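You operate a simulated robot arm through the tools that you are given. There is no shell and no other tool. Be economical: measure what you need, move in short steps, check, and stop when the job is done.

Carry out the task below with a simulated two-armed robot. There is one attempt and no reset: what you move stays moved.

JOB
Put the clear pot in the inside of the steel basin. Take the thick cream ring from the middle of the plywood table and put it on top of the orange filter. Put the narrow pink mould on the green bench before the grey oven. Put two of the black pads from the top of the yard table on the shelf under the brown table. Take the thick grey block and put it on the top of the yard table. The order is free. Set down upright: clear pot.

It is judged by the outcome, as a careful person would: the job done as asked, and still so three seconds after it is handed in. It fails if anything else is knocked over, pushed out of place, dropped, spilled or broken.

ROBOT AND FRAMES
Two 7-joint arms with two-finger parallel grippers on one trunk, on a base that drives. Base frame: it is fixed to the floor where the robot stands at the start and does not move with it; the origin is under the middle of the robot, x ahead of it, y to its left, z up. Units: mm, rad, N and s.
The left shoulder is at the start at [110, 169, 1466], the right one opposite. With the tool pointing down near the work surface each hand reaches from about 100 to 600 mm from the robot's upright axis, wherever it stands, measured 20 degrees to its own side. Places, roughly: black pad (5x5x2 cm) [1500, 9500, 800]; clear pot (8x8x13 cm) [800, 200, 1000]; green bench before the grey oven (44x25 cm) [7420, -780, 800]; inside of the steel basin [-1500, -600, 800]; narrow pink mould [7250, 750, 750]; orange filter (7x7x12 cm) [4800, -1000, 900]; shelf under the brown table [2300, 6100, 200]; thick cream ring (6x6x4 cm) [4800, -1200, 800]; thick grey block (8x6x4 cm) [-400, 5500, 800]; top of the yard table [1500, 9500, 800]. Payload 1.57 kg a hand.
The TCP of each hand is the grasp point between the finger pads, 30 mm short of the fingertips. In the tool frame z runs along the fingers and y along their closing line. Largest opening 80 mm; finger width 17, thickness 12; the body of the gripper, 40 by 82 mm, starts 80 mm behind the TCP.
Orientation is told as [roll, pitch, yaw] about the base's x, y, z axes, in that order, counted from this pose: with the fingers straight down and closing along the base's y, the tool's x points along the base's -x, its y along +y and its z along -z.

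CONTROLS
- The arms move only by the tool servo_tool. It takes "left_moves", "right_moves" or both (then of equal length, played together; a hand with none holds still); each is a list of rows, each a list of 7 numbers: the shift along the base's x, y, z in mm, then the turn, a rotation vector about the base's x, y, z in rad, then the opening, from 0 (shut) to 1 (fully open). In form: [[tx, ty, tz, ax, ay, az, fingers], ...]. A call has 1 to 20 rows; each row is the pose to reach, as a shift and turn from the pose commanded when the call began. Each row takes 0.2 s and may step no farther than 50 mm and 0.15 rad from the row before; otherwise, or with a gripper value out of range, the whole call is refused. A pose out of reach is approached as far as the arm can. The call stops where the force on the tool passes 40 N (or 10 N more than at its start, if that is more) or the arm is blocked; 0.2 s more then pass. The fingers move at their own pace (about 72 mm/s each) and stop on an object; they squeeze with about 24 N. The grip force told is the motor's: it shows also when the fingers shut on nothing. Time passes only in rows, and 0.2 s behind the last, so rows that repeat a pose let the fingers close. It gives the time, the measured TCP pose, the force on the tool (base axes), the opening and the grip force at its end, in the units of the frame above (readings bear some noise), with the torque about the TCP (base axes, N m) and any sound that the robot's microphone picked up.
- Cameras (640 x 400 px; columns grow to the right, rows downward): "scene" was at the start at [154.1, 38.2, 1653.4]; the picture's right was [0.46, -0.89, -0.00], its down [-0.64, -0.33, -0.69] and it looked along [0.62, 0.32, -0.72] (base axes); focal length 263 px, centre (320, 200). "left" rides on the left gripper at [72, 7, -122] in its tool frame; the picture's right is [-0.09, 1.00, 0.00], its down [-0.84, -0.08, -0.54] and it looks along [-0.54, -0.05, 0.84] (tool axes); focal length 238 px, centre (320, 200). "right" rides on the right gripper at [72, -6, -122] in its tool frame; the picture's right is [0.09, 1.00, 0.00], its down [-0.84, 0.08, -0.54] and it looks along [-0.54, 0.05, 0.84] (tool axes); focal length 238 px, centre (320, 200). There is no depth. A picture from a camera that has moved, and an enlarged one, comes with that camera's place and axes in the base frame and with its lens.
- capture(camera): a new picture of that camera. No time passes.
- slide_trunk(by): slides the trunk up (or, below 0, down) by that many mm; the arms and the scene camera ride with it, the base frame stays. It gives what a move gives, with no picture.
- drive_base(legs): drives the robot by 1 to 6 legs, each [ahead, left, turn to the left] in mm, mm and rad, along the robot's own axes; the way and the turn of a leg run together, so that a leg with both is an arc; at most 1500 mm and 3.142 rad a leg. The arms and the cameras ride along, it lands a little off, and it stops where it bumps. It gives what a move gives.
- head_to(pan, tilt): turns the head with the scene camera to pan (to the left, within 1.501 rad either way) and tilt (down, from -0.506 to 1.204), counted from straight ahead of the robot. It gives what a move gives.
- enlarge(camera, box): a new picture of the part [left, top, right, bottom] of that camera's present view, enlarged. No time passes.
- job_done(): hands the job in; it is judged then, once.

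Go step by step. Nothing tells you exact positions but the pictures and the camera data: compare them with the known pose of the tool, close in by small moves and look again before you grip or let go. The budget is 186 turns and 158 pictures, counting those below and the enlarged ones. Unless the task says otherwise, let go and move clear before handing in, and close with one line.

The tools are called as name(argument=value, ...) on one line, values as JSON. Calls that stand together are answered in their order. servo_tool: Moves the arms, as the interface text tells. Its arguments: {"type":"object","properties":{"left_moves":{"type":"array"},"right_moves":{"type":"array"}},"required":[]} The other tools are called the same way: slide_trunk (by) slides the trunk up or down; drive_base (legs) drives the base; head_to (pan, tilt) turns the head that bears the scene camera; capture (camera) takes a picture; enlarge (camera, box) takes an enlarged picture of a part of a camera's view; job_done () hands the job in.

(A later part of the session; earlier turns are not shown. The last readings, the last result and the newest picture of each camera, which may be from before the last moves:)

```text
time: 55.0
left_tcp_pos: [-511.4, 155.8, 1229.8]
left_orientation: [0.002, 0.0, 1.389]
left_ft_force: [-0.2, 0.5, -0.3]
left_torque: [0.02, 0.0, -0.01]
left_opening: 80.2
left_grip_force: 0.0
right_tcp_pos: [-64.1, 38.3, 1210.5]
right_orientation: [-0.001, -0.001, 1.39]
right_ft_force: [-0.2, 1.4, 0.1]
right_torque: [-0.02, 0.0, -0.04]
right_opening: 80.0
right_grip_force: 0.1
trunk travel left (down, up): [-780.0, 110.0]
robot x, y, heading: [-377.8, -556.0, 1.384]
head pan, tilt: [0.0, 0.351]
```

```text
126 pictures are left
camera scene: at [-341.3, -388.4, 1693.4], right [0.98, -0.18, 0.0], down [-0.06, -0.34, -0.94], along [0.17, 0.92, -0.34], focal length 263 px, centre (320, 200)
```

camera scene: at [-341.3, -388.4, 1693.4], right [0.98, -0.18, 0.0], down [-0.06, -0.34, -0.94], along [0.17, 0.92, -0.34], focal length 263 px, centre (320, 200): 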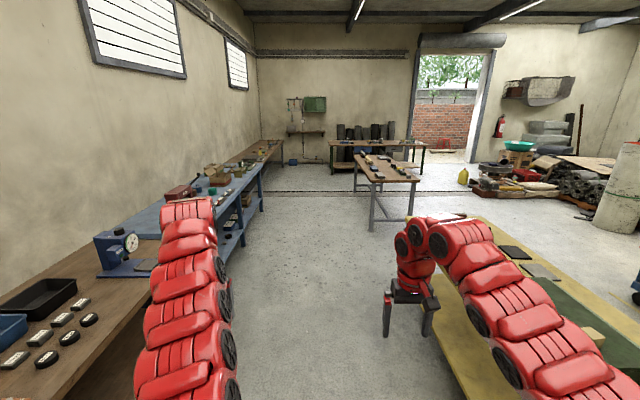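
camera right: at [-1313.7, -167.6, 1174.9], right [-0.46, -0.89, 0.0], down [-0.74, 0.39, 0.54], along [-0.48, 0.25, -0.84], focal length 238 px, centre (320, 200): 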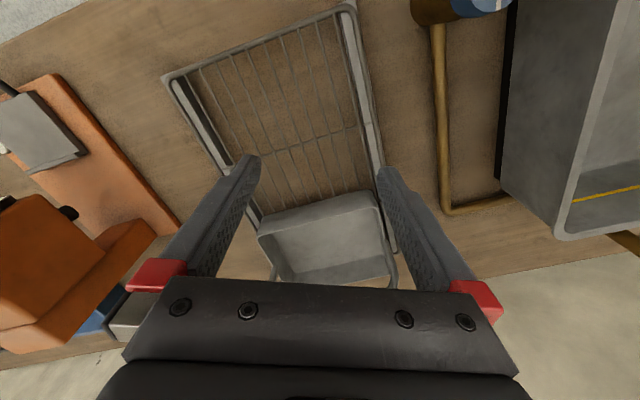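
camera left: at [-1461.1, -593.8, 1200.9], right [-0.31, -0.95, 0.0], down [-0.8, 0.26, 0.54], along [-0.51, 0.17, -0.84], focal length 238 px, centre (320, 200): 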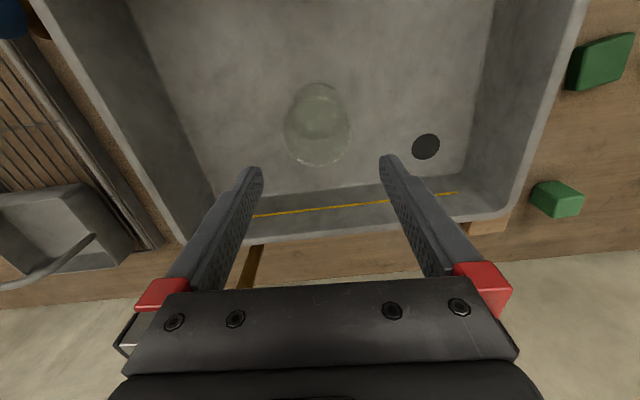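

The aisle is clear, and the block bench is at the far left. I'll drive along the aisle and look again near y 4800.

drive_base(legs=[[0, 0, 0.068], [1500, 0, 0], [1500, 0, 0], [1500, 0, 0], [900, 0, 0]])

head_to(pan=0.6, tilt=0.5)

capture(camera="scene")

```text
time: 81.2
left_tcp_pos: [36.6, 5479.7, 1228.9]
left_orientation: [0.001, -0.001, 1.449]
left_ft_force: [0.3, -0.3, -0.3]
left_torque: [0.0, 0.0, 0.02]
left_opening: 80.0
left_grip_force: 0.1
right_tcp_pos: [489.4, 5390.0, 1210.0]
right_orientation: [0.003, -0.006, 1.448]
right_ft_force: [0.4, 0.9, -0.2]
right_torque: [-0.01, -0.03, 0.01]
right_opening: 80.1
right_grip_force: 0.0
trunk travel left (down, up): [-780.0, 110.0]
robot x, y, heading: [212.7, 4774.0, 1.449]
head pan, tilt: [0.0, 0.351]
```

```text
time: 82.2
left_tcp_pos: [35.9, 5479.2, 1229.5]
left_orientation: [0.001, 0.001, 1.449]
left_ft_force: [-0.2, -0.4, -0.7]
left_torque: [0.01, 0.0, 0.01]
left_opening: 80.0
left_grip_force: 0.1
right_tcp_pos: [490.0, 5389.9, 1210.2]
right_orientation: [0.001, -0.002, 1.449]
right_ft_force: [0.1, -0.3, 0.6]
right_torque: [0.0, -0.04, 0.01]
right_opening: 79.9
right_grip_force: 0.1
trunk travel left (down, up): [-780.0, 110.0]
robot x, y, heading: [212.8, 4778.3, 1.449]
head pan, tilt: [0.6, 0.499]
```

```text
125 pictures are left
camera scene: at [184.3, 4935.3, 1679.9], right [0.89, 0.46, 0.0], down [0.22, -0.42, -0.88], along [-0.4, 0.78, -0.48], focal length 263 px, centre (320, 200)
```

scene: 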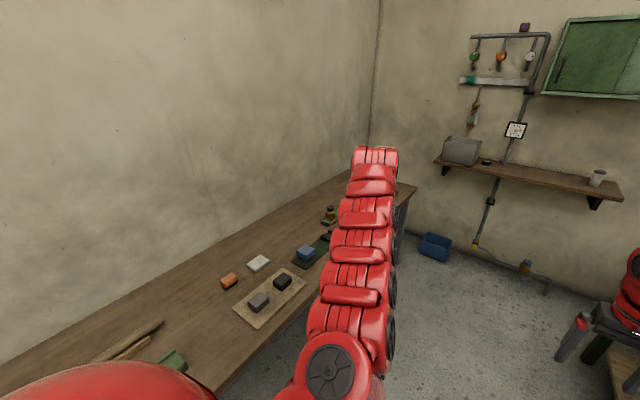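

I see a small wooden tray with a grey block and a black block near (-360, 5460), but my arm hides part of it. I'll turn to face the bench and look closer.

drive_base(legs=[[0, 0, 1.5], [0, -420, 0]])

head_to(pan=0.0, tilt=0.8)

capture(camera="scene")

capture(camera="right")

```text
time: 88.4
left_tcp_pos: [-423.9, 5047.2, 1229.4]
left_orientation: [0.0, 0.002, 2.952]
left_ft_force: [-0.7, 0.1, 0.2]
left_torque: [0.04, -0.04, 0.03]
left_opening: 79.7
left_grip_force: 0.1
right_tcp_pos: [-303.2, 5492.6, 1210.7]
right_orientation: [-0.001, -0.002, 2.952]
right_ft_force: [-0.1, 0.6, 0.7]
right_torque: [0.01, -0.03, 0.0]
right_opening: 80.0
right_grip_force: 0.0
trunk travel left (down, up): [-780.0, 110.0]
robot x, y, heading: [293.1, 5178.1, 2.954]
head pan, tilt: [0.6, 0.499]
```

```text
time: 89.4
left_tcp_pos: [-424.5, 5046.7, 1230.4]
left_orientation: [0.0, -0.002, 2.953]
left_ft_force: [-0.6, -0.8, 0.5]
left_torque: [0.03, -0.01, -0.01]
left_opening: 80.1
left_grip_force: 0.0
right_tcp_pos: [-303.4, 5493.7, 1210.6]
right_orientation: [0.001, -0.001, 2.953]
right_ft_force: [0.0, 0.3, -0.1]
right_torque: [0.01, 0.02, 0.0]
right_opening: 80.2
right_grip_force: 0.0
trunk travel left (down, up): [-780.0, 110.0]
robot x, y, heading: [290.4, 5179.6, 2.952]
head pan, tilt: [0.0, 0.799]
```

```text
124 pictures are left
camera scene: at [136.3, 5209.1, 1653.9], right [0.19, 0.98, 0.0], down [0.7, -0.13, -0.7], along [-0.69, 0.13, -0.72], focal length 263 px, centre (320, 200)
```

scene: 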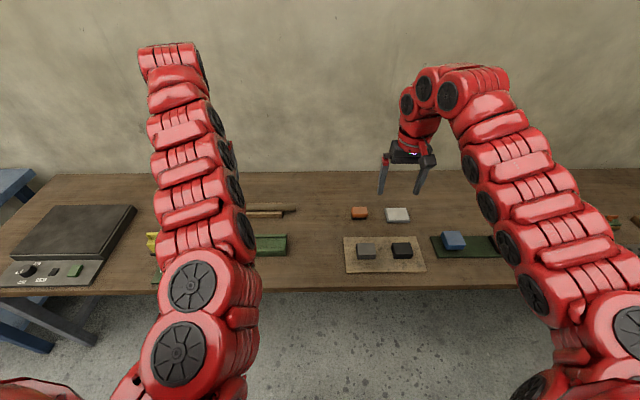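

```text
123 pictures are left
camera right: at [-231.4, 5485.6, 1332.3], right [-0.1, -1.0, 0.0], down [-0.83, 0.08, 0.54], along [-0.54, 0.05, -0.84], focal length 238 px, centre (320, 200)
```

right: 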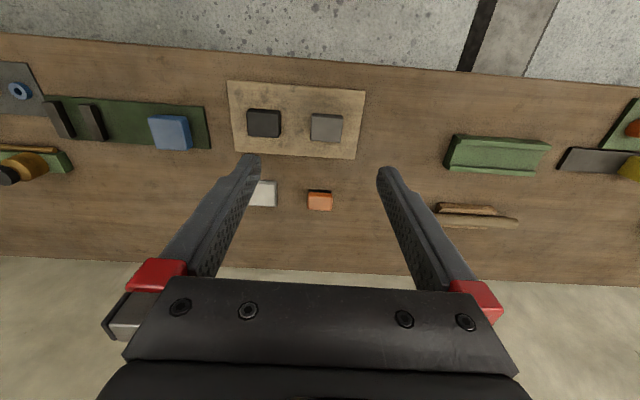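

The grey block shows at about (-380, 5486), top near z 815. I'll enlarge to judge its sides and orientation.

enlarge(camera="right", box=[220, 60, 400, 180])

enlarge(camera="scene", box=[330, 190, 480, 290])

```text
3.33 times, centred on (310, 120) of right
camera zoom: at [-231.4, 5485.6, 1332.3], right [-0.1, -1.0, 0.0], down [-0.83, 0.08, 0.54], along [-0.54, 0.05, -0.84], focal length 794 px, centre (353, 467)
```

zoom: 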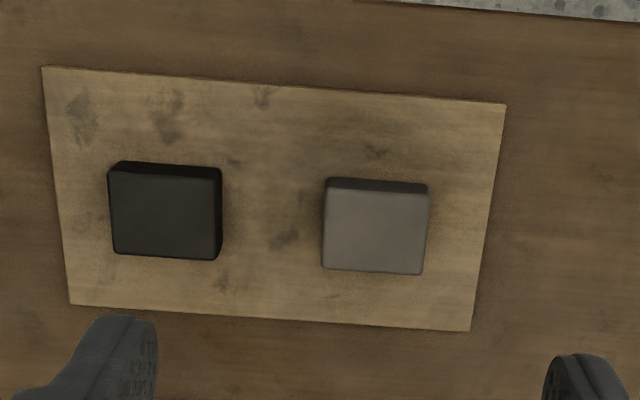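

```text
4.00 times, centred on (405, 240) of scene
camera zoom: at [136.3, 5209.1, 1653.9], right [0.19, 0.98, 0.0], down [0.7, -0.13, -0.7], along [-0.69, 0.13, -0.72], focal length 1053 px, centre (-20, 40)
```

zoom: 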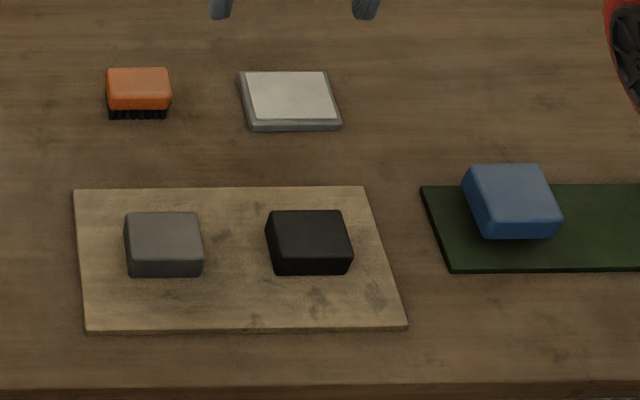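

The block is about 66 mm wide along my closing line and squared with the hand. I'll drive in 120 mm and lower the trunk for reach, then position over it.

drive_base(legs=[[120, 0, 0]])

slide_trunk(by=-180)

servo_tool(right_moves=[[20, -15, 0, 0, 0, 0, 1], [40, -30, -10, 0, 0, 0, 1], [40, -30, -10, 0, 0, 0, 1]])

capture(camera="right")

```text
time: 90.6
left_tcp_pos: [-538.2, 5070.5, 1229.8]
left_orientation: [0.004, -0.001, 2.951]
left_ft_force: [-0.4, 0.3, 0.6]
left_torque: [-0.05, 0.01, -0.04]
left_opening: 79.6
left_grip_force: 0.1
right_tcp_pos: [-418.9, 5516.6, 1210.8]
right_orientation: [0.002, -0.004, 2.952]
right_ft_force: [0.1, 0.6, 0.2]
right_torque: [0.01, 0.0, -0.01]
right_opening: 79.9
right_grip_force: 0.1
trunk travel left (down, up): [-780.0, 110.0]
robot x, y, heading: [174.2, 5200.1, 2.946]
head pan, tilt: [0.0, 0.799]
```

```text
time: 92.6
left_tcp_pos: [-540.0, 5070.7, 1048.6]
left_orientation: [0.001, 0.001, 2.952]
left_ft_force: [0.3, -0.1, 0.5]
left_torque: [0.0, 0.01, 0.02]
left_opening: 80.1
left_grip_force: 0.1
right_tcp_pos: [-418.3, 5516.2, 1031.5]
right_orientation: [0.0, -0.002, 2.952]
right_ft_force: [0.0, 1.3, 0.5]
right_torque: [-0.03, -0.01, 0.01]
right_opening: 79.8
right_grip_force: 0.0
trunk travel left (down, up): [-600.0, 290.0]
robot x, y, heading: [176.9, 5200.4, 2.952]
head pan, tilt: [0.0, 0.799]
```

```text
time: 93.4
left_tcp_pos: [-540.8, 5070.7, 1049.4]
left_orientation: [0.002, 0.001, 2.952]
left_ft_force: [-0.9, 0.2, -0.1]
left_torque: [-0.02, 0.02, 0.01]
left_opening: 80.0
left_grip_force: 0.1
right_tcp_pos: [-399.5, 5499.1, 1020.5]
right_orientation: [0.001, 0.0, 2.949]
right_ft_force: [0.6, -0.2, 0.3]
right_torque: [0.0, 0.01, 0.01]
right_opening: 79.9
right_grip_force: 0.0
right hand out of reach, approached as far as the arm can: row 1, 2, 3
trunk travel left (down, up): [-600.0, 290.0]
robot x, y, heading: [176.1, 5201.2, 2.949]
head pan, tilt: [0.0, 0.799]
```

```text
120 pictures are left
camera right: at [-327.7, 5490.8, 1141.9], right [-0.1, -1.0, 0.0], down [-0.84, 0.08, 0.54], along [-0.54, 0.05, -0.84], focal length 238 px, centre (320, 200)
```

right: 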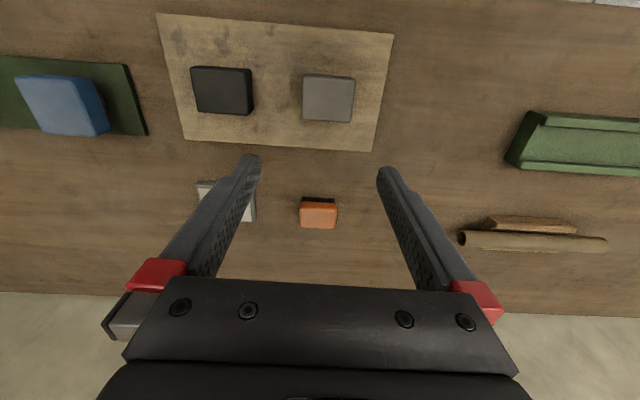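

The block is now at (-381, 5485) by this view. I'll lower and correct, then look again just above it.

servo_tool(right_moves=[[0, 0, -45, 0, 0, 0, 1], [0, 0, -90, 0, 0, 0, 1], [0, 0, -120, 0, 0, 0, 1], [0, 0, -120, 0, 0, 0, 1]])

capture(camera="right")

```text
time: 94.4
left_tcp_pos: [-539.8, 5070.3, 1048.4]
left_orientation: [0.001, -0.001, 2.951]
left_ft_force: [-0.2, -0.3, -0.1]
left_torque: [0.01, 0.0, 0.01]
left_opening: 79.9
left_grip_force: 0.1
right_tcp_pos: [-417.5, 5500.0, 960.4]
right_orientation: [0.001, -0.003, 2.95]
right_ft_force: [0.5, -0.7, 0.1]
right_torque: [0.02, 0.0, 0.02]
right_opening: 80.1
right_grip_force: 0.1
right hand out of reach, approached as far as the arm can: row 1, 2, 3, 4
trunk travel left (down, up): [-600.0, 290.0]
robot x, y, heading: [175.2, 5199.1, 2.952]
head pan, tilt: [0.0, 0.799]
```

```text
119 pictures are left
camera right: at [-344.5, 5491.5, 1083.2], right [-0.1, -1.0, 0.0], down [-0.83, 0.08, 0.54], along [-0.54, 0.05, -0.84], focal length 238 px, centre (320, 200)
```

right: 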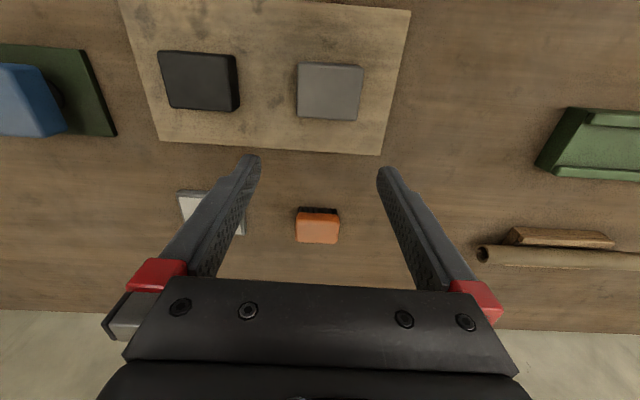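

The arm lags behind its command here, so I'll hold a moment to see where it settles.

servo_tool(right_moves=[[0, 0, 0, 0, 0, 0, 1], [0, 0, 0, 0, 0, 0, 1]])

```text
time: 95.0
left_tcp_pos: [-540.9, 5071.1, 1049.7]
left_orientation: [0.001, 0.001, 2.952]
left_ft_force: [0.5, -0.4, 0.6]
left_torque: [0.02, 0.0, -0.03]
left_opening: 79.9
left_grip_force: 0.1
right_tcp_pos: [-416.2, 5498.9, 959.7]
right_orientation: [0.001, -0.003, 2.951]
right_ft_force: [0.0, -0.6, -0.3]
right_torque: [0.01, 0.01, -0.01]
right_opening: 79.9
right_grip_force: 0.1
trunk travel left (down, up): [-600.0, 290.0]
robot x, y, heading: [177.1, 5202.6, 2.952]
head pan, tilt: [0.0, 0.799]
```

The command has settled at the measured pose: the arm seems limited in folding near when high. I'll go farther down, where nearer reach should open up, moving back in x as well.

servo_tool(right_moves=[[0, 0, -30, 0, 0, 0, 1], [15, -7, -50, 0, 0, 0, 1], [30, -14, -70, 0, 0, 0, 1], [36, -14, -80, 0, 0, 0, 1], [36, -14, -80, 0, 0, 0, 1]])

capture(camera="right")

```text
time: 96.2
left_tcp_pos: [-541.2, 5070.2, 1049.1]
left_orientation: [0.003, 0.001, 2.952]
left_ft_force: [0.2, 0.7, 0.6]
left_torque: [0.02, 0.0, 0.01]
left_opening: 79.8
left_grip_force: 0.0
right_tcp_pos: [-416.7, 5497.9, 960.8]
right_orientation: [0.002, -0.001, 2.95]
right_ft_force: [-0.1, 0.1, -0.1]
right_torque: [0.03, -0.01, 0.01]
right_opening: 80.0
right_grip_force: 0.0
right hand out of reach, approached as far as the arm can: row 1, 2, 3, 4, 5
trunk travel left (down, up): [-600.0, 290.0]
robot x, y, heading: [172.4, 5202.1, 2.947]
head pan, tilt: [0.0, 0.799]
```

```text
118 pictures are left
camera right: at [-344.4, 5491.8, 1083.2], right [-0.1, -1.0, 0.0], down [-0.83, 0.08, 0.54], along [-0.54, 0.05, -0.84], focal length 238 px, centre (320, 200)
```

right: 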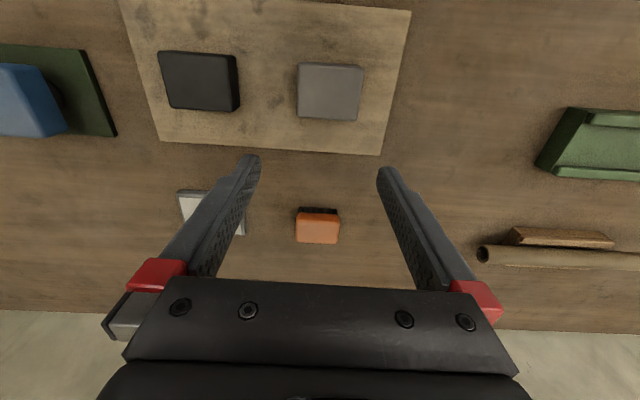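

The arm is stuck against a joint limit in this posture. I'll try small moves in another direction, outward and down, to free it.

servo_tool(right_moves=[[-20, 4, -10, 0, 0, 0, 1], [-40, 8, -25, 0, 0, 0, 1], [-50, 10, -50, 0, 0, 0, 1], [-50, 10, -75, 0, 0, 0, 1]])

capture(camera="scene")

```text
time: 97.2
left_tcp_pos: [-540.0, 5071.1, 1050.0]
left_orientation: [0.002, 0.0, 2.951]
left_ft_force: [0.2, 0.4, 0.5]
left_torque: [0.05, 0.03, -0.04]
left_opening: 80.0
left_grip_force: 0.1
right_tcp_pos: [-467.0, 5511.0, 883.0]
right_orientation: [0.001, -0.005, 2.951]
right_ft_force: [0.1, -1.3, -0.4]
right_torque: [0.01, 0.03, 0.02]
right_opening: 79.9
right_grip_force: 0.0
trunk travel left (down, up): [-600.0, 290.0]
robot x, y, heading: [176.9, 5200.5, 2.956]
head pan, tilt: [0.0, 0.799]
```

```text
117 pictures are left
camera scene: at [19.9, 5232.4, 1473.8], right [0.19, 0.98, 0.0], down [0.7, -0.14, -0.7], along [-0.68, 0.13, -0.72], focal length 263 px, centre (320, 200)
```

scene: 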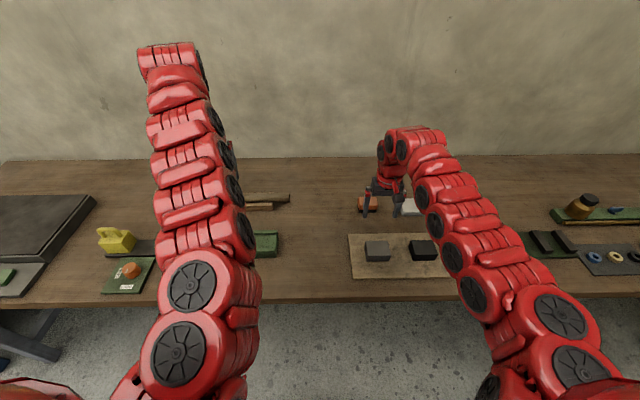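

That freed it: outward works, so the limit was the inner one. Now at this height I'll pull the hand back over the block.

servo_tool(right_moves=[[30, -8, 0, 0, 0, 0, 1], [60, -17, 0, 0, 0, 0, 1], [86, -26, 0, 0, 0, 0, 1], [86, -26, 0, 0, 0, 0, 1]])

capture(camera="right")

```text
time: 98.2
left_tcp_pos: [-539.7, 5070.0, 1048.5]
left_orientation: [0.0, 0.001, 2.952]
left_ft_force: [0.6, 0.0, 0.6]
left_torque: [0.0, 0.03, 0.01]
left_opening: 79.8
left_grip_force: 0.0
right_tcp_pos: [-425.0, 5499.8, 883.9]
right_orientation: [0.002, -0.002, 2.952]
right_ft_force: [-0.4, 0.1, 0.0]
right_torque: [-0.01, -0.02, 0.0]
right_opening: 80.2
right_grip_force: 0.1
right hand out of reach, approached as far as the arm can: row 2, 3, 4
trunk travel left (down, up): [-600.0, 290.0]
robot x, y, heading: [173.0, 5199.9, 2.952]
head pan, tilt: [0.0, 0.799]
```

```text
116 pictures are left
camera right: at [-353.4, 5491.4, 1006.0], right [-0.1, -1.0, 0.0], down [-0.83, 0.08, 0.54], along [-0.54, 0.05, -0.84], focal length 238 px, centre (320, 200)
```

right: 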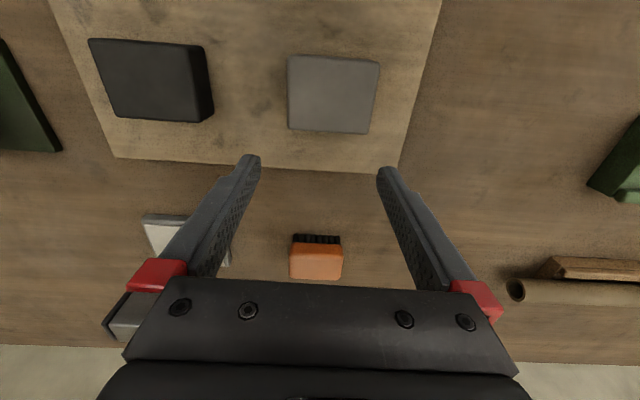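

The block is 45 mm nearer than the hand can come. I'll back the base up by 42 mm, which carries the hand over it.

drive_base(legs=[[-42, 0, 0]])

capture(camera="right")

```text
time: 99.1
left_tcp_pos: [-499.6, 5062.8, 1049.6]
left_orientation: [0.001, 0.0, 2.952]
left_ft_force: [0.7, -0.2, 0.4]
left_torque: [-0.01, 0.0, -0.04]
left_opening: 79.9
left_grip_force: 0.1
right_tcp_pos: [-384.8, 5490.9, 882.5]
right_orientation: [0.004, -0.001, 2.951]
right_ft_force: [0.2, 0.4, -0.2]
right_torque: [0.0, 0.0, -0.02]
right_opening: 79.9
right_grip_force: 0.2
trunk travel left (down, up): [-600.0, 290.0]
robot x, y, heading: [214.3, 5194.6, 2.952]
head pan, tilt: [0.0, 0.799]
```

```text
115 pictures are left
camera right: at [-312.9, 5483.6, 1005.8], right [-0.1, -1.0, 0.0], down [-0.83, 0.08, 0.54], along [-0.54, 0.05, -0.84], focal length 238 px, centre (320, 200)
```

right: 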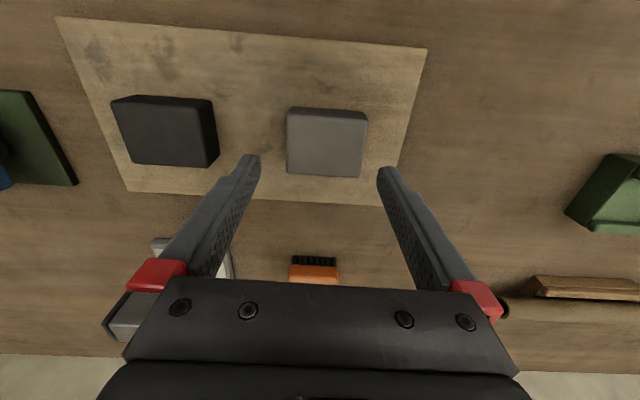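

The block is centred to within 7 mm. I'll correct that and lower over it, then check before closing.

servo_tool(right_moves=[[3, -7, 0, 0, 0, 0, 1], [3, -7, -25, 0, 0, 0, 1], [3, -7, -50, 0, 0, 0, 1], [3, -7, -50, 0, 0, 0, 1]])

capture(camera="right")

```text
time: 100.1
left_tcp_pos: [-499.8, 5063.8, 1049.1]
left_orientation: [0.002, 0.001, 2.953]
left_ft_force: [0.3, 0.1, 0.3]
left_torque: [-0.02, 0.01, 0.02]
left_opening: 80.0
left_grip_force: 0.0
right_tcp_pos: [-382.7, 5485.1, 835.2]
right_orientation: [0.003, -0.004, 2.951]
right_ft_force: [0.6, 0.2, -0.6]
right_torque: [-0.02, 0.01, -0.02]
right_opening: 80.2
right_grip_force: 0.1
trunk travel left (down, up): [-600.0, 290.0]
robot x, y, heading: [217.4, 5193.9, 2.946]
head pan, tilt: [0.0, 0.799]
```

```text
114 pictures are left
camera right: at [-309.0, 5476.7, 956.7], right [-0.1, -1.0, 0.0], down [-0.83, 0.08, 0.55], along [-0.54, 0.05, -0.84], focal length 238 px, centre (320, 200)
```

right: 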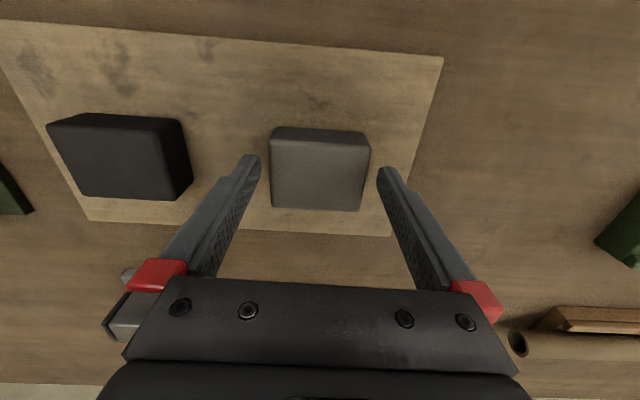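

The fingers straddle the block cleanly. I'll lower a further 23 mm and close.

servo_tool(right_moves=[[2, -1, -12, 0, 0, 0, 1], [2, -1, -23, 0, 0, 0, 1], [2, -1, -23, 0, 0, 0, 0.7], [2, -1, -23, 0, 0, 0, 0.3], [2, -1, -23, 0, 0, 0, 0.3]])

capture(camera="right")

```text
time: 101.3
left_tcp_pos: [-499.4, 5063.4, 1049.2]
left_orientation: [0.002, 0.001, 2.951]
left_ft_force: [-0.9, 0.2, -0.2]
left_torque: [0.01, 0.0, 0.01]
left_opening: 79.8
left_grip_force: 0.1
right_tcp_pos: [-379.9, 5484.1, 810.9]
right_orientation: [0.0, -0.004, 2.949]
right_ft_force: [1.0, 3.9, 5.2]
right_torque: [0.32, -0.18, 0.04]
right_opening: 69.5
right_grip_force: 24.6
trunk travel left (down, up): [-600.0, 290.0]
robot x, y, heading: [219.6, 5190.8, 2.952]
head pan, tilt: [0.0, 0.799]
```

```text
113 pictures are left
camera right: at [-306.8, 5476.6, 933.5], right [-0.1, -1.0, 0.0], down [-0.83, 0.08, 0.54], along [-0.54, 0.05, -0.84], focal length 238 px, centre (320, 200)
```

right: 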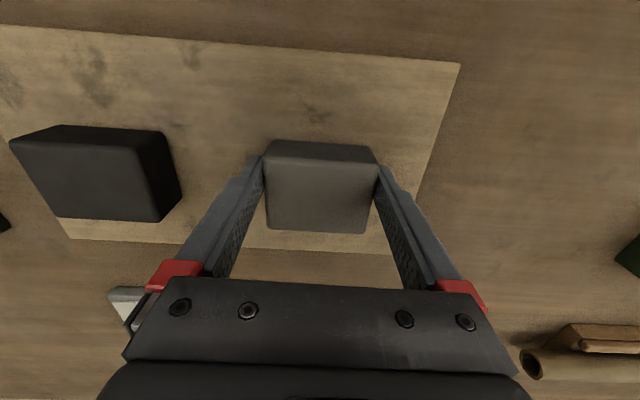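

The block is gripped at 69.5 mm. I'll lift it with the trunk, which avoids the arm's inner limit.

slide_trunk(by=60)

capture(camera="right")

```text
time: 102.3
left_tcp_pos: [-500.4, 5064.2, 1110.4]
left_orientation: [0.0, 0.0, 2.951]
left_ft_force: [0.7, -1.0, -0.6]
left_torque: [0.03, -0.01, 0.03]
left_opening: 80.0
left_grip_force: 0.1
right_tcp_pos: [-381.0, 5484.1, 870.4]
right_orientation: [0.002, -0.002, 2.949]
right_ft_force: [-0.1, 0.3, -1.7]
right_torque: [0.03, -0.01, 0.01]
right_opening: 69.7
right_grip_force: 23.9
trunk travel left (down, up): [-660.0, 230.0]
robot x, y, heading: [218.2, 5189.7, 2.952]
head pan, tilt: [0.0, 0.799]
```

```text
112 pictures are left
camera right: at [-307.5, 5476.1, 993.0], right [-0.1, -1.0, 0.0], down [-0.84, 0.08, 0.54], along [-0.54, 0.05, -0.84], focal length 238 px, centre (320, 200)
```

right: 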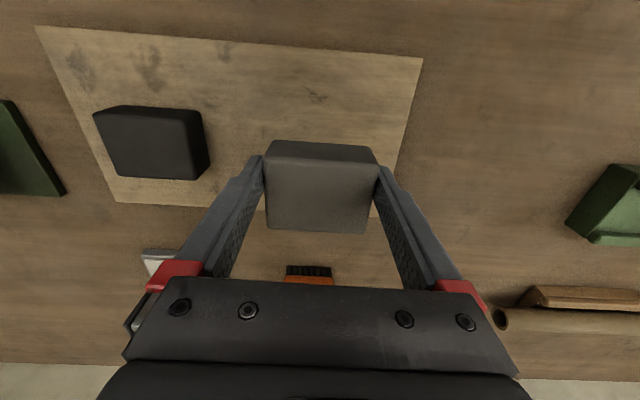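

The block is lifted clear. I'll raise the trunk for travel, back off, turn and drive east between the tables toward the yard doorway.

slide_trunk(by=200)

drive_base(legs=[[-320, 0, 0], [0, 0, -3.025]])

head_to(pan=0.3, tilt=0.4)

capture(camera="scene")

```text
time: 104.5
left_tcp_pos: [-500.0, 5063.0, 1309.3]
left_orientation: [0.003, 0.0, 2.951]
left_ft_force: [-0.5, -0.6, 0.1]
left_torque: [0.02, -0.01, 0.02]
left_opening: 79.9
left_grip_force: 0.1
right_tcp_pos: [-380.2, 5484.3, 1071.7]
right_orientation: [0.004, -0.001, 2.951]
right_ft_force: [0.2, 0.0, -1.0]
right_torque: [-0.01, 0.0, 0.01]
right_opening: 69.6
right_grip_force: 24.4
trunk travel left (down, up): [-860.0, 30.0]
robot x, y, heading: [215.1, 5190.1, 2.951]
head pan, tilt: [0.0, 0.799]
```

```text
time: 113.7
left_tcp_pos: [1230.7, 5341.1, 1308.9]
left_orientation: [0.002, 0.0, -0.079]
left_ft_force: [-0.1, 0.8, -0.8]
left_torque: [-0.01, 0.01, -0.03]
left_opening: 80.0
left_grip_force: 0.1
right_tcp_pos: [1159.5, 4909.7, 1072.0]
right_orientation: [0.001, -0.002, -0.078]
right_ft_force: [0.3, 0.8, -1.0]
right_torque: [0.04, 0.03, 0.01]
right_opening: 69.5
right_grip_force: 24.1
trunk travel left (down, up): [-860.0, 30.0]
robot x, y, heading: [533.6, 5129.5, -0.075]
head pan, tilt: [0.0, 0.799]
```

```text
time: 114.6
left_tcp_pos: [1231.8, 5340.0, 1309.5]
left_orientation: [0.0, 0.001, -0.08]
left_ft_force: [-0.4, -0.4, -0.5]
left_torque: [0.02, 0.0, -0.03]
left_opening: 80.0
left_grip_force: 0.0
right_tcp_pos: [1158.1, 4909.0, 1071.0]
right_orientation: [0.001, -0.002, -0.078]
right_ft_force: [0.0, -0.5, -1.4]
right_torque: [-0.01, 0.03, 0.0]
right_opening: 69.5
right_grip_force: 23.8
trunk travel left (down, up): [-860.0, 30.0]
robot x, y, heading: [528.4, 5128.6, -0.078]
head pan, tilt: [0.3, 0.4]
```

```text
111 pictures are left
camera scene: at [706.1, 5146.9, 1768.9], right [0.22, -0.98, 0.0], down [-0.38, -0.09, -0.92], along [0.9, 0.2, -0.39], focal length 263 px, centre (320, 200)
```

scene: 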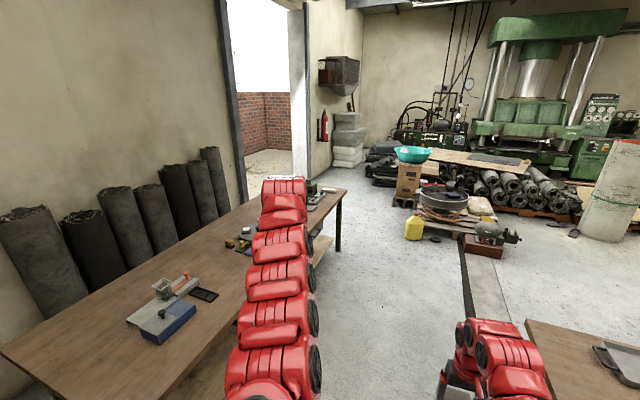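

The corridor between the brown table and the other table is clear, and the yard doorway is centred near (5150, 6970). I'll drive to the corner past the brown table and on to the front of the door.

drive_base(legs=[[1500, 0, 0], [1470, 0, 0], [0, 0, 0.82]])

head_to(pan=0.0, tilt=0.3)

capture(camera="scene")

```text
time: 130.9
left_tcp_pos: [3793.1, 5587.9, 1308.9]
left_orientation: [0.002, 0.0, 0.746]
left_ft_force: [-0.4, -0.7, -0.2]
left_torque: [-0.04, -0.04, -0.04]
left_opening: 80.2
left_grip_force: 0.2
right_tcp_pos: [4060.1, 5241.4, 1071.4]
right_orientation: [0.001, -0.003, 0.747]
right_ft_force: [-0.9, 0.1, -1.4]
right_torque: [-0.01, -0.02, 0.03]
right_opening: 69.6
right_grip_force: 23.8
trunk travel left (down, up): [-860.0, 30.0]
robot x, y, heading: [3469.5, 4932.8, 0.752]
head pan, tilt: [0.3, 0.4]
```

```text
time: 131.7
left_tcp_pos: [3792.1, 5588.1, 1308.9]
left_orientation: [0.002, 0.001, 0.748]
left_ft_force: [-0.3, -1.0, -0.1]
left_torque: [-0.01, -0.02, -0.02]
left_opening: 79.9
left_grip_force: 0.0
right_tcp_pos: [4060.5, 5243.8, 1071.8]
right_orientation: [0.0, -0.003, 0.746]
right_ft_force: [0.3, -0.5, -1.7]
right_torque: [-0.05, 0.03, 0.0]
right_opening: 69.5
right_grip_force: 24.8
trunk travel left (down, up): [-860.0, 30.0]
robot x, y, heading: [3471.1, 4934.7, 0.748]
head pan, tilt: [0.0, 0.3]
```

```text
110 pictures are left
camera scene: at [3602.6, 5053.2, 1778.2], right [0.68, -0.73, 0.0], down [-0.22, -0.2, -0.96], along [0.7, 0.65, -0.3], focal length 263 px, centre (320, 200)
```

scene: 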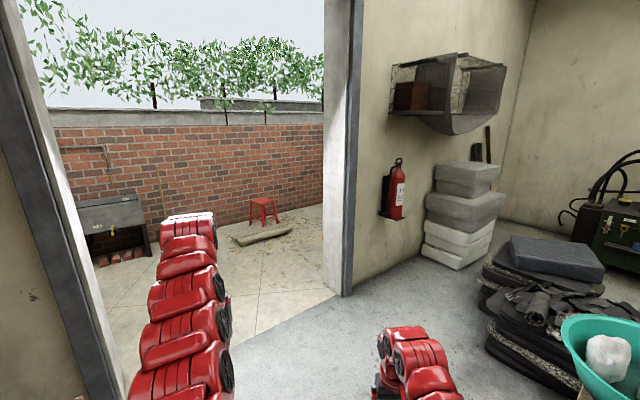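

I see the doorway: left post near (3690, 6870), right post near (5490, 6450). I'll drive to its middle, turn square and go through.

drive_base(legs=[[1250, 0, 0], [0, 0, 0.595], [1500, 0, 0], [200, 0, 0], [0, 0, 0.9]])

head_to(pan=0.2, tilt=0.35)

capture(camera="scene")

```text
time: 150.1
left_tcp_pos: [4124.6, 7793.5, 1308.7]
left_orientation: [0.002, -0.001, 2.258]
left_ft_force: [0.8, 0.3, 0.0]
left_torque: [-0.02, -0.04, 0.01]
left_opening: 80.0
left_grip_force: 0.1
right_tcp_pos: [4485.0, 8040.7, 1070.8]
right_orientation: [0.003, -0.002, 2.255]
right_ft_force: [0.3, 0.0, -0.2]
right_torque: [0.01, 0.02, -0.03]
right_opening: 69.3
right_grip_force: 24.0
trunk travel left (down, up): [-860.0, 30.0]
robot x, y, heading: [4758.5, 7431.2, 2.257]
head pan, tilt: [0.0, 0.3]
```

```text
time: 150.9
left_tcp_pos: [4122.0, 7793.7, 1308.6]
left_orientation: [0.001, -0.001, 2.257]
left_ft_force: [0.3, 0.7, 0.7]
left_torque: [0.0, 0.01, -0.01]
left_opening: 80.1
left_grip_force: 0.1
right_tcp_pos: [4484.6, 8039.2, 1071.3]
right_orientation: [0.001, -0.002, 2.254]
right_ft_force: [-0.8, 0.2, -0.6]
right_torque: [-0.03, 0.01, 0.0]
right_opening: 69.4
right_grip_force: 23.8
trunk travel left (down, up): [-860.0, 30.0]
robot x, y, heading: [4754.6, 7437.1, 2.256]
head pan, tilt: [0.201, 0.351]
```

```text
109 pictures are left
camera scene: at [4635.5, 7556.4, 1773.5], right [0.63, 0.77, 0.0], down [0.27, -0.22, -0.94], along [-0.73, 0.59, -0.34], focal length 263 px, centre (320, 200)
```

scene: 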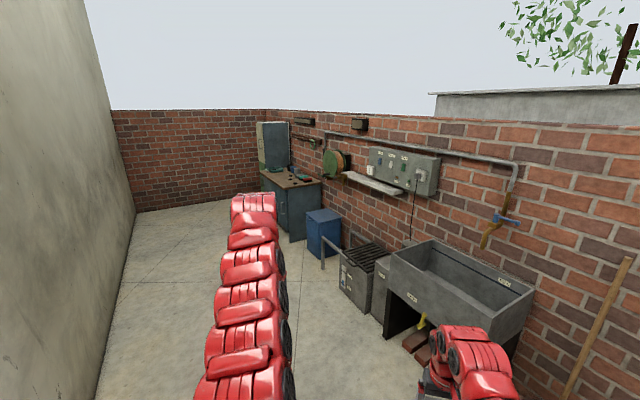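

The yard table is the wood-topped one at the far end near (1660, 9440). I'll drive along the yard toward it.

drive_base(legs=[[0, 0, 0.534], [1500, 0, 0], [1000, 0, 0], [0, 0, -0.6]])

head_to(pan=0.0, tilt=0.5)

capture(camera="scene")

```text
time: 166.3
left_tcp_pos: [1792.4, 8702.4, 1309.4]
left_orientation: [0.0, -0.001, 2.187]
left_ft_force: [0.7, 0.5, 0.4]
left_torque: [0.01, 0.01, -0.02]
left_opening: 79.8
left_grip_force: 0.1
right_tcp_pos: [2168.9, 8921.4, 1071.5]
right_orientation: [0.001, 0.0, 2.184]
right_ft_force: [0.5, 0.0, -0.9]
right_torque: [0.01, -0.01, 0.01]
right_opening: 69.5
right_grip_force: 24.2
trunk travel left (down, up): [-860.0, 30.0]
robot x, y, heading: [2398.6, 8301.9, 2.186]
head pan, tilt: [0.201, 0.351]
```

```text
time: 167.0
left_tcp_pos: [1791.2, 8703.4, 1309.8]
left_orientation: [0.0, -0.001, 2.186]
left_ft_force: [-0.5, -0.6, 0.2]
left_torque: [0.01, 0.0, -0.01]
left_opening: 80.1
left_grip_force: 0.1
right_tcp_pos: [2168.5, 8924.5, 1071.1]
right_orientation: [0.002, -0.003, 2.184]
right_ft_force: [-0.4, 0.1, -1.2]
right_torque: [0.01, 0.02, -0.02]
right_opening: 69.2
right_grip_force: 24.1
trunk travel left (down, up): [-860.0, 30.0]
robot x, y, heading: [2398.8, 8297.5, 2.185]
head pan, tilt: [0.0, 0.499]
```

```text
108 pictures are left
camera scene: at [2301.7, 8441.7, 1759.9], right [0.82, 0.58, 0.0], down [0.28, -0.39, -0.88], along [-0.51, 0.72, -0.48], focal length 263 px, centre (320, 200)
```

scene: 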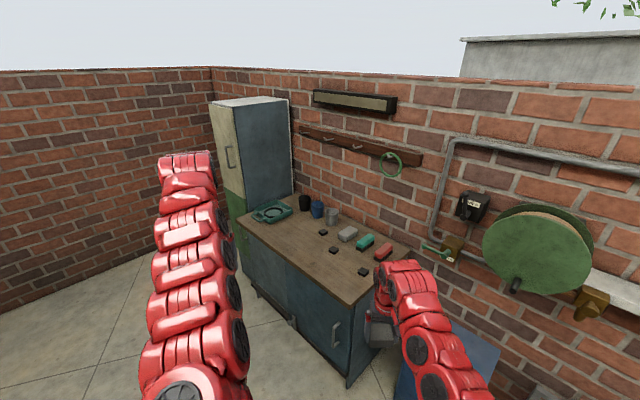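

The yard table's front edge runs (1095, 9281) to (1963, 9140), with black pads near (1921,9350), (1715,9389) and (1583,9497). I'll square up in front of it and look closely.

drive_base(legs=[[0, 0, -0.775], [0, 732, 0], [230, 0, 0]])

head_to(pan=0.0, tilt=0.9)

capture(camera="scene")

capture(camera="right")

capture(camera="left")

```text
time: 174.3
left_tcp_pos: [1587.9, 9354.5, 1310.1]
left_orientation: [0.001, -0.001, 1.396]
left_ft_force: [0.4, 0.1, 0.0]
left_torque: [0.02, -0.01, -0.03]
left_opening: 80.0
left_grip_force: 0.1
right_tcp_pos: [2009.9, 9241.8, 1072.3]
right_orientation: [0.0, -0.003, 1.395]
right_ft_force: [-0.6, 0.7, -1.7]
right_torque: [-0.02, 0.03, 0.03]
right_opening: 69.5
right_grip_force: 24.0
trunk travel left (down, up): [-860.0, 30.0]
robot x, y, heading: [1728.3, 8642.0, 1.4]
head pan, tilt: [0.0, 0.499]
```

```text
time: 175.1
left_tcp_pos: [1587.9, 9355.7, 1309.1]
left_orientation: [0.001, -0.001, 1.395]
left_ft_force: [-0.1, -0.5, -1.1]
left_torque: [0.0, -0.01, -0.03]
left_opening: 79.8
left_grip_force: 0.0
right_tcp_pos: [2010.3, 9244.8, 1071.7]
right_orientation: [0.001, -0.001, 1.396]
right_ft_force: [0.2, -0.2, -1.3]
right_torque: [-0.04, 0.01, -0.03]
right_opening: 69.6
right_grip_force: 24.1
trunk travel left (down, up): [-860.0, 30.0]
robot x, y, heading: [1729.6, 8643.0, 1.398]
head pan, tilt: [0.0, 0.901]
```

```text
107 pictures are left
camera scene: at [1758.2, 8797.0, 1725.9], right [0.98, -0.17, 0.0], down [-0.14, -0.77, -0.62], along [0.11, 0.61, -0.78], focal length 263 px, centre (320, 200)
```

scene: 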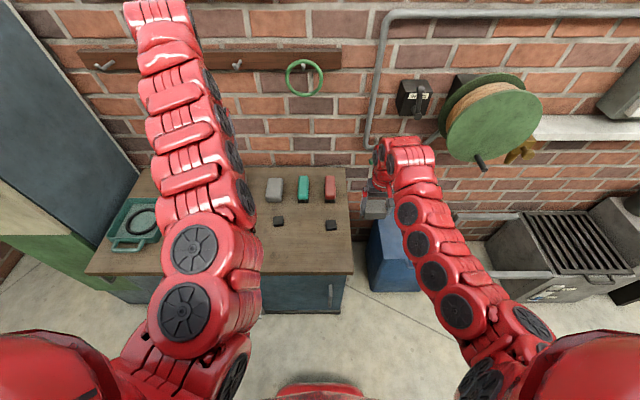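

```text
106 pictures are left
camera right: at [2004.5, 9170.5, 1193.1], right [-1.0, 0.08, 0.0], down [0.07, 0.84, 0.54], along [0.04, 0.54, -0.84], focal length 238 px, centre (320, 200)
```

right: 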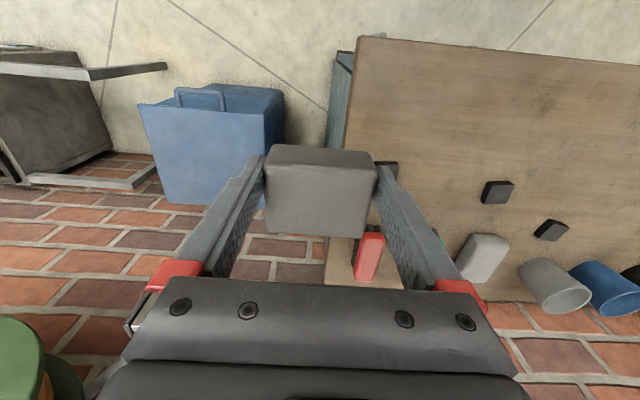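

```text
105 pictures are left
camera left: at [1569.7, 9286.3, 1431.5], right [-0.96, 0.26, 0.0], down [0.22, 0.81, 0.54], along [0.14, 0.52, -0.84], focal length 238 px, centre (320, 200)
```

left: 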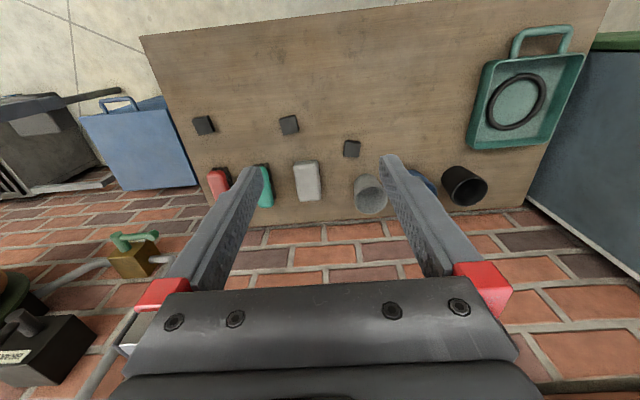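

The three black pads are at about (1906,9375), (1693,9432) and (1546,9536); the table top is near z 796. The free spot at (1800, 9290) suits the block, so I'll strafe left 215 mm and lower with the trunk.

drive_base(legs=[[0, 215, 0]])

slide_trunk(by=-190)

capture(camera="right")

capture(camera="scene")

```text
time: 176.8
left_tcp_pos: [1376.4, 9393.2, 1309.4]
left_orientation: [0.002, -0.001, 1.396]
left_ft_force: [1.0, -0.7, -1.0]
left_torque: [0.0, 0.01, 0.0]
left_opening: 80.1
left_grip_force: 0.0
right_tcp_pos: [1799.2, 9278.5, 1070.8]
right_orientation: [0.0, -0.001, 1.395]
right_ft_force: [0.4, 0.0, -2.2]
right_torque: [-0.02, -0.02, 0.01]
right_opening: 69.6
right_grip_force: 24.2
trunk travel left (down, up): [-860.0, 30.0]
robot x, y, heading: [1516.1, 8681.5, 1.395]
head pan, tilt: [0.0, 0.901]
```

```text
time: 178.9
left_tcp_pos: [1375.6, 9393.3, 1119.7]
left_orientation: [0.002, 0.0, 1.394]
left_ft_force: [0.6, 0.1, 0.6]
left_torque: [0.01, 0.02, 0.02]
left_opening: 79.9
left_grip_force: 0.0
right_tcp_pos: [1798.5, 9280.0, 882.1]
right_orientation: [0.001, -0.001, 1.393]
right_ft_force: [-0.3, 0.4, -1.9]
right_torque: [-0.04, 0.01, -0.02]
right_opening: 69.5
right_grip_force: 24.3
trunk travel left (down, up): [-670.0, 220.0]
robot x, y, heading: [1516.4, 8681.9, 1.397]
head pan, tilt: [0.0, 0.901]
```

```text
104 pictures are left
camera right: at [1792.1, 9207.2, 1003.4], right [-1.0, 0.08, 0.0], down [0.07, 0.84, 0.54], along [0.05, 0.54, -0.84], focal length 238 px, centre (320, 200)
```

right: 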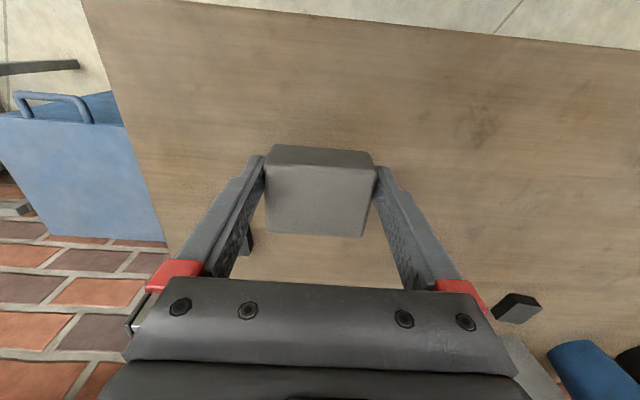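

```text
103 pictures are left
camera scene: at [1545.1, 8833.8, 1536.0], right [0.98, -0.17, 0.0], down [-0.14, -0.77, -0.62], along [0.11, 0.61, -0.78], focal length 263 px, centre (320, 200)
```

scene: 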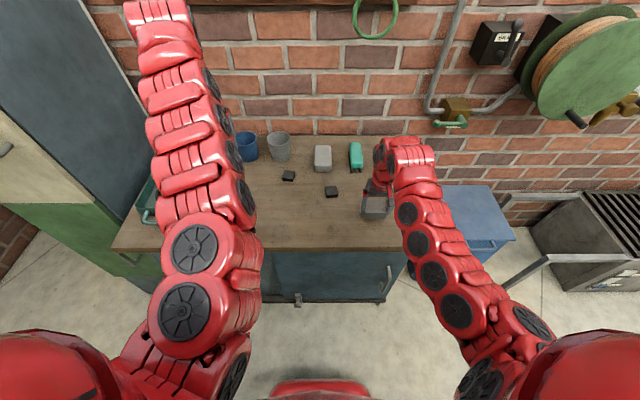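

The spot under the block is clear. I'll lower in small steps and feel for contact.

servo_tool(right_moves=[[0, 0, -15, 0, 0, 0, 0.3], [0, 0, -30, 0, 0, 0, 0.3], [0, 0, -42, 0, 0, 0, 0.3]])

capture(camera="right")

```text
time: 179.7
left_tcp_pos: [1375.2, 9391.5, 1119.3]
left_orientation: [0.001, -0.003, 1.394]
left_ft_force: [-0.7, 0.0, -0.6]
left_torque: [0.0, -0.01, 0.0]
left_opening: 80.0
left_grip_force: 0.0
right_tcp_pos: [1798.0, 9279.8, 840.2]
right_orientation: [-0.001, -0.001, 1.395]
right_ft_force: [-0.2, 0.4, 6.4]
right_torque: [0.25, -0.03, -0.01]
right_opening: 69.6
right_grip_force: 24.3
trunk travel left (down, up): [-670.0, 220.0]
robot x, y, heading: [1515.7, 8677.6, 1.396]
head pan, tilt: [0.0, 0.901]
```

```text
102 pictures are left
camera right: at [1791.8, 9206.9, 962.0], right [-1.0, 0.08, 0.0], down [0.07, 0.84, 0.55], along [0.05, 0.54, -0.84], focal length 238 px, centre (320, 200)
```

right: 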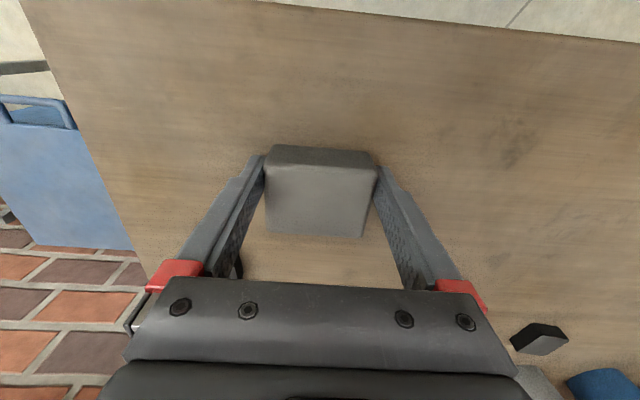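

Contact: the force rose by 8 N at TCP z 840, so the block is on the table. I'll open and lift away.

servo_tool(right_moves=[[0, 0, 0.5, 0, 0, 0, 0.9], [0, 0, 0.5, 0, 0, 0, 1], [0, 0, 0.5, 0, 0, 0, 1], [0, 0, 20, 0, 0, 0, 1], [0, 0, 42, 0, 0, 0, 1]])

slide_trunk(by=60)

capture(camera="right")

```text
time: 180.9
left_tcp_pos: [1374.9, 9393.2, 1118.7]
left_orientation: [0.001, 0.001, 1.394]
left_ft_force: [0.1, -0.8, 0.5]
left_torque: [-0.02, 0.04, 0.04]
left_opening: 79.7
left_grip_force: 0.1
right_tcp_pos: [1796.4, 9280.5, 881.4]
right_orientation: [0.001, -0.004, 1.393]
right_ft_force: [-0.1, 0.0, -0.6]
right_torque: [-0.02, 0.02, -0.01]
right_opening: 80.2
right_grip_force: 0.1
trunk travel left (down, up): [-670.0, 220.0]
robot x, y, heading: [1514.7, 8679.9, 1.396]
head pan, tilt: [0.0, 0.901]
```

```text
time: 181.9
left_tcp_pos: [1375.4, 9393.3, 1179.9]
left_orientation: [0.002, 0.001, 1.395]
left_ft_force: [0.8, 0.0, 0.5]
left_torque: [-0.01, -0.03, 0.01]
left_opening: 80.0
left_grip_force: 0.1
right_tcp_pos: [1796.2, 9278.8, 941.5]
right_orientation: [0.0, -0.003, 1.395]
right_ft_force: [-0.2, -0.2, -0.4]
right_torque: [-0.02, 0.01, -0.01]
right_opening: 79.9
right_grip_force: 0.0
trunk travel left (down, up): [-730.0, 160.0]
robot x, y, heading: [1519.3, 8679.7, 1.395]
head pan, tilt: [0.0, 0.901]
```

```text
101 pictures are left
camera right: at [1790.2, 9207.2, 1062.7], right [-1.0, 0.08, 0.0], down [0.07, 0.84, 0.54], along [0.05, 0.54, -0.84], focal length 238 px, centre (320, 200)
```

right: 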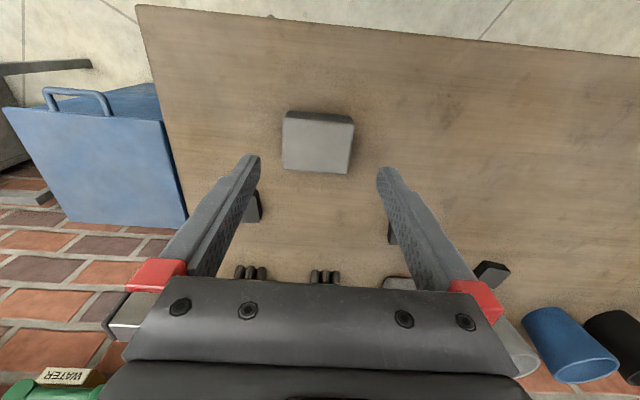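

The block sits well on the yard table. Next I move so that the right hand is over the right-hand black pad at about (1906, 9375).

drive_base(legs=[[0, -92, 0], [85, 0, 0]])

capture(camera="right")

capture(camera="left")

```text
time: 183.7
left_tcp_pos: [1483.0, 9460.0, 1180.0]
left_orientation: [0.002, -0.001, 1.393]
left_ft_force: [-0.1, -0.5, 0.5]
left_torque: [-0.01, 0.0, 0.03]
left_opening: 80.1
left_grip_force: 0.2
right_tcp_pos: [1902.6, 9345.1, 940.3]
right_orientation: [0.002, -0.001, 1.394]
right_ft_force: [-0.9, -0.1, -0.2]
right_torque: [0.01, 0.0, 0.01]
right_opening: 80.1
right_grip_force: 0.1
trunk travel left (down, up): [-730.0, 160.0]
robot x, y, heading: [1622.5, 8744.7, 1.394]
head pan, tilt: [0.0, 0.901]
```

```text
100 pictures are left
camera right: at [1896.4, 9272.6, 1062.7], right [-1.0, 0.08, 0.0], down [0.07, 0.84, 0.54], along [0.05, 0.54, -0.84], focal length 238 px, centre (320, 200)
```

right: 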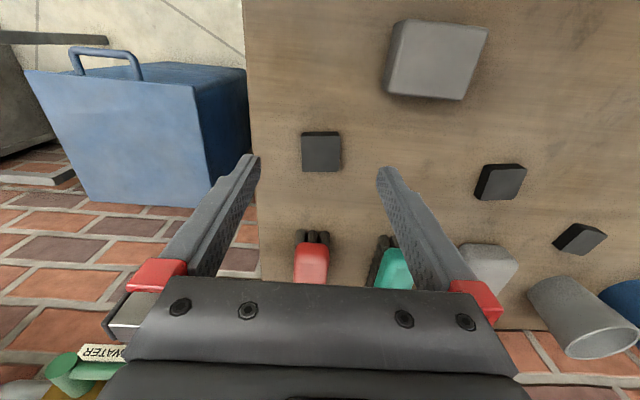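

```text
99 pictures are left
camera left: at [1463.9, 9389.4, 1302.1], right [-0.96, 0.27, 0.0], down [0.22, 0.81, 0.54], along [0.14, 0.52, -0.84], focal length 238 px, centre (320, 200)
```

left: 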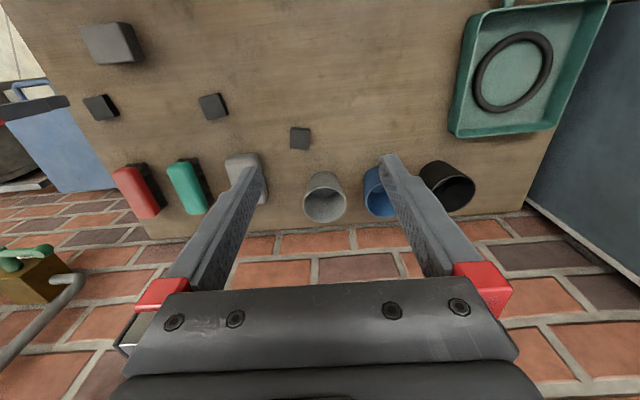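

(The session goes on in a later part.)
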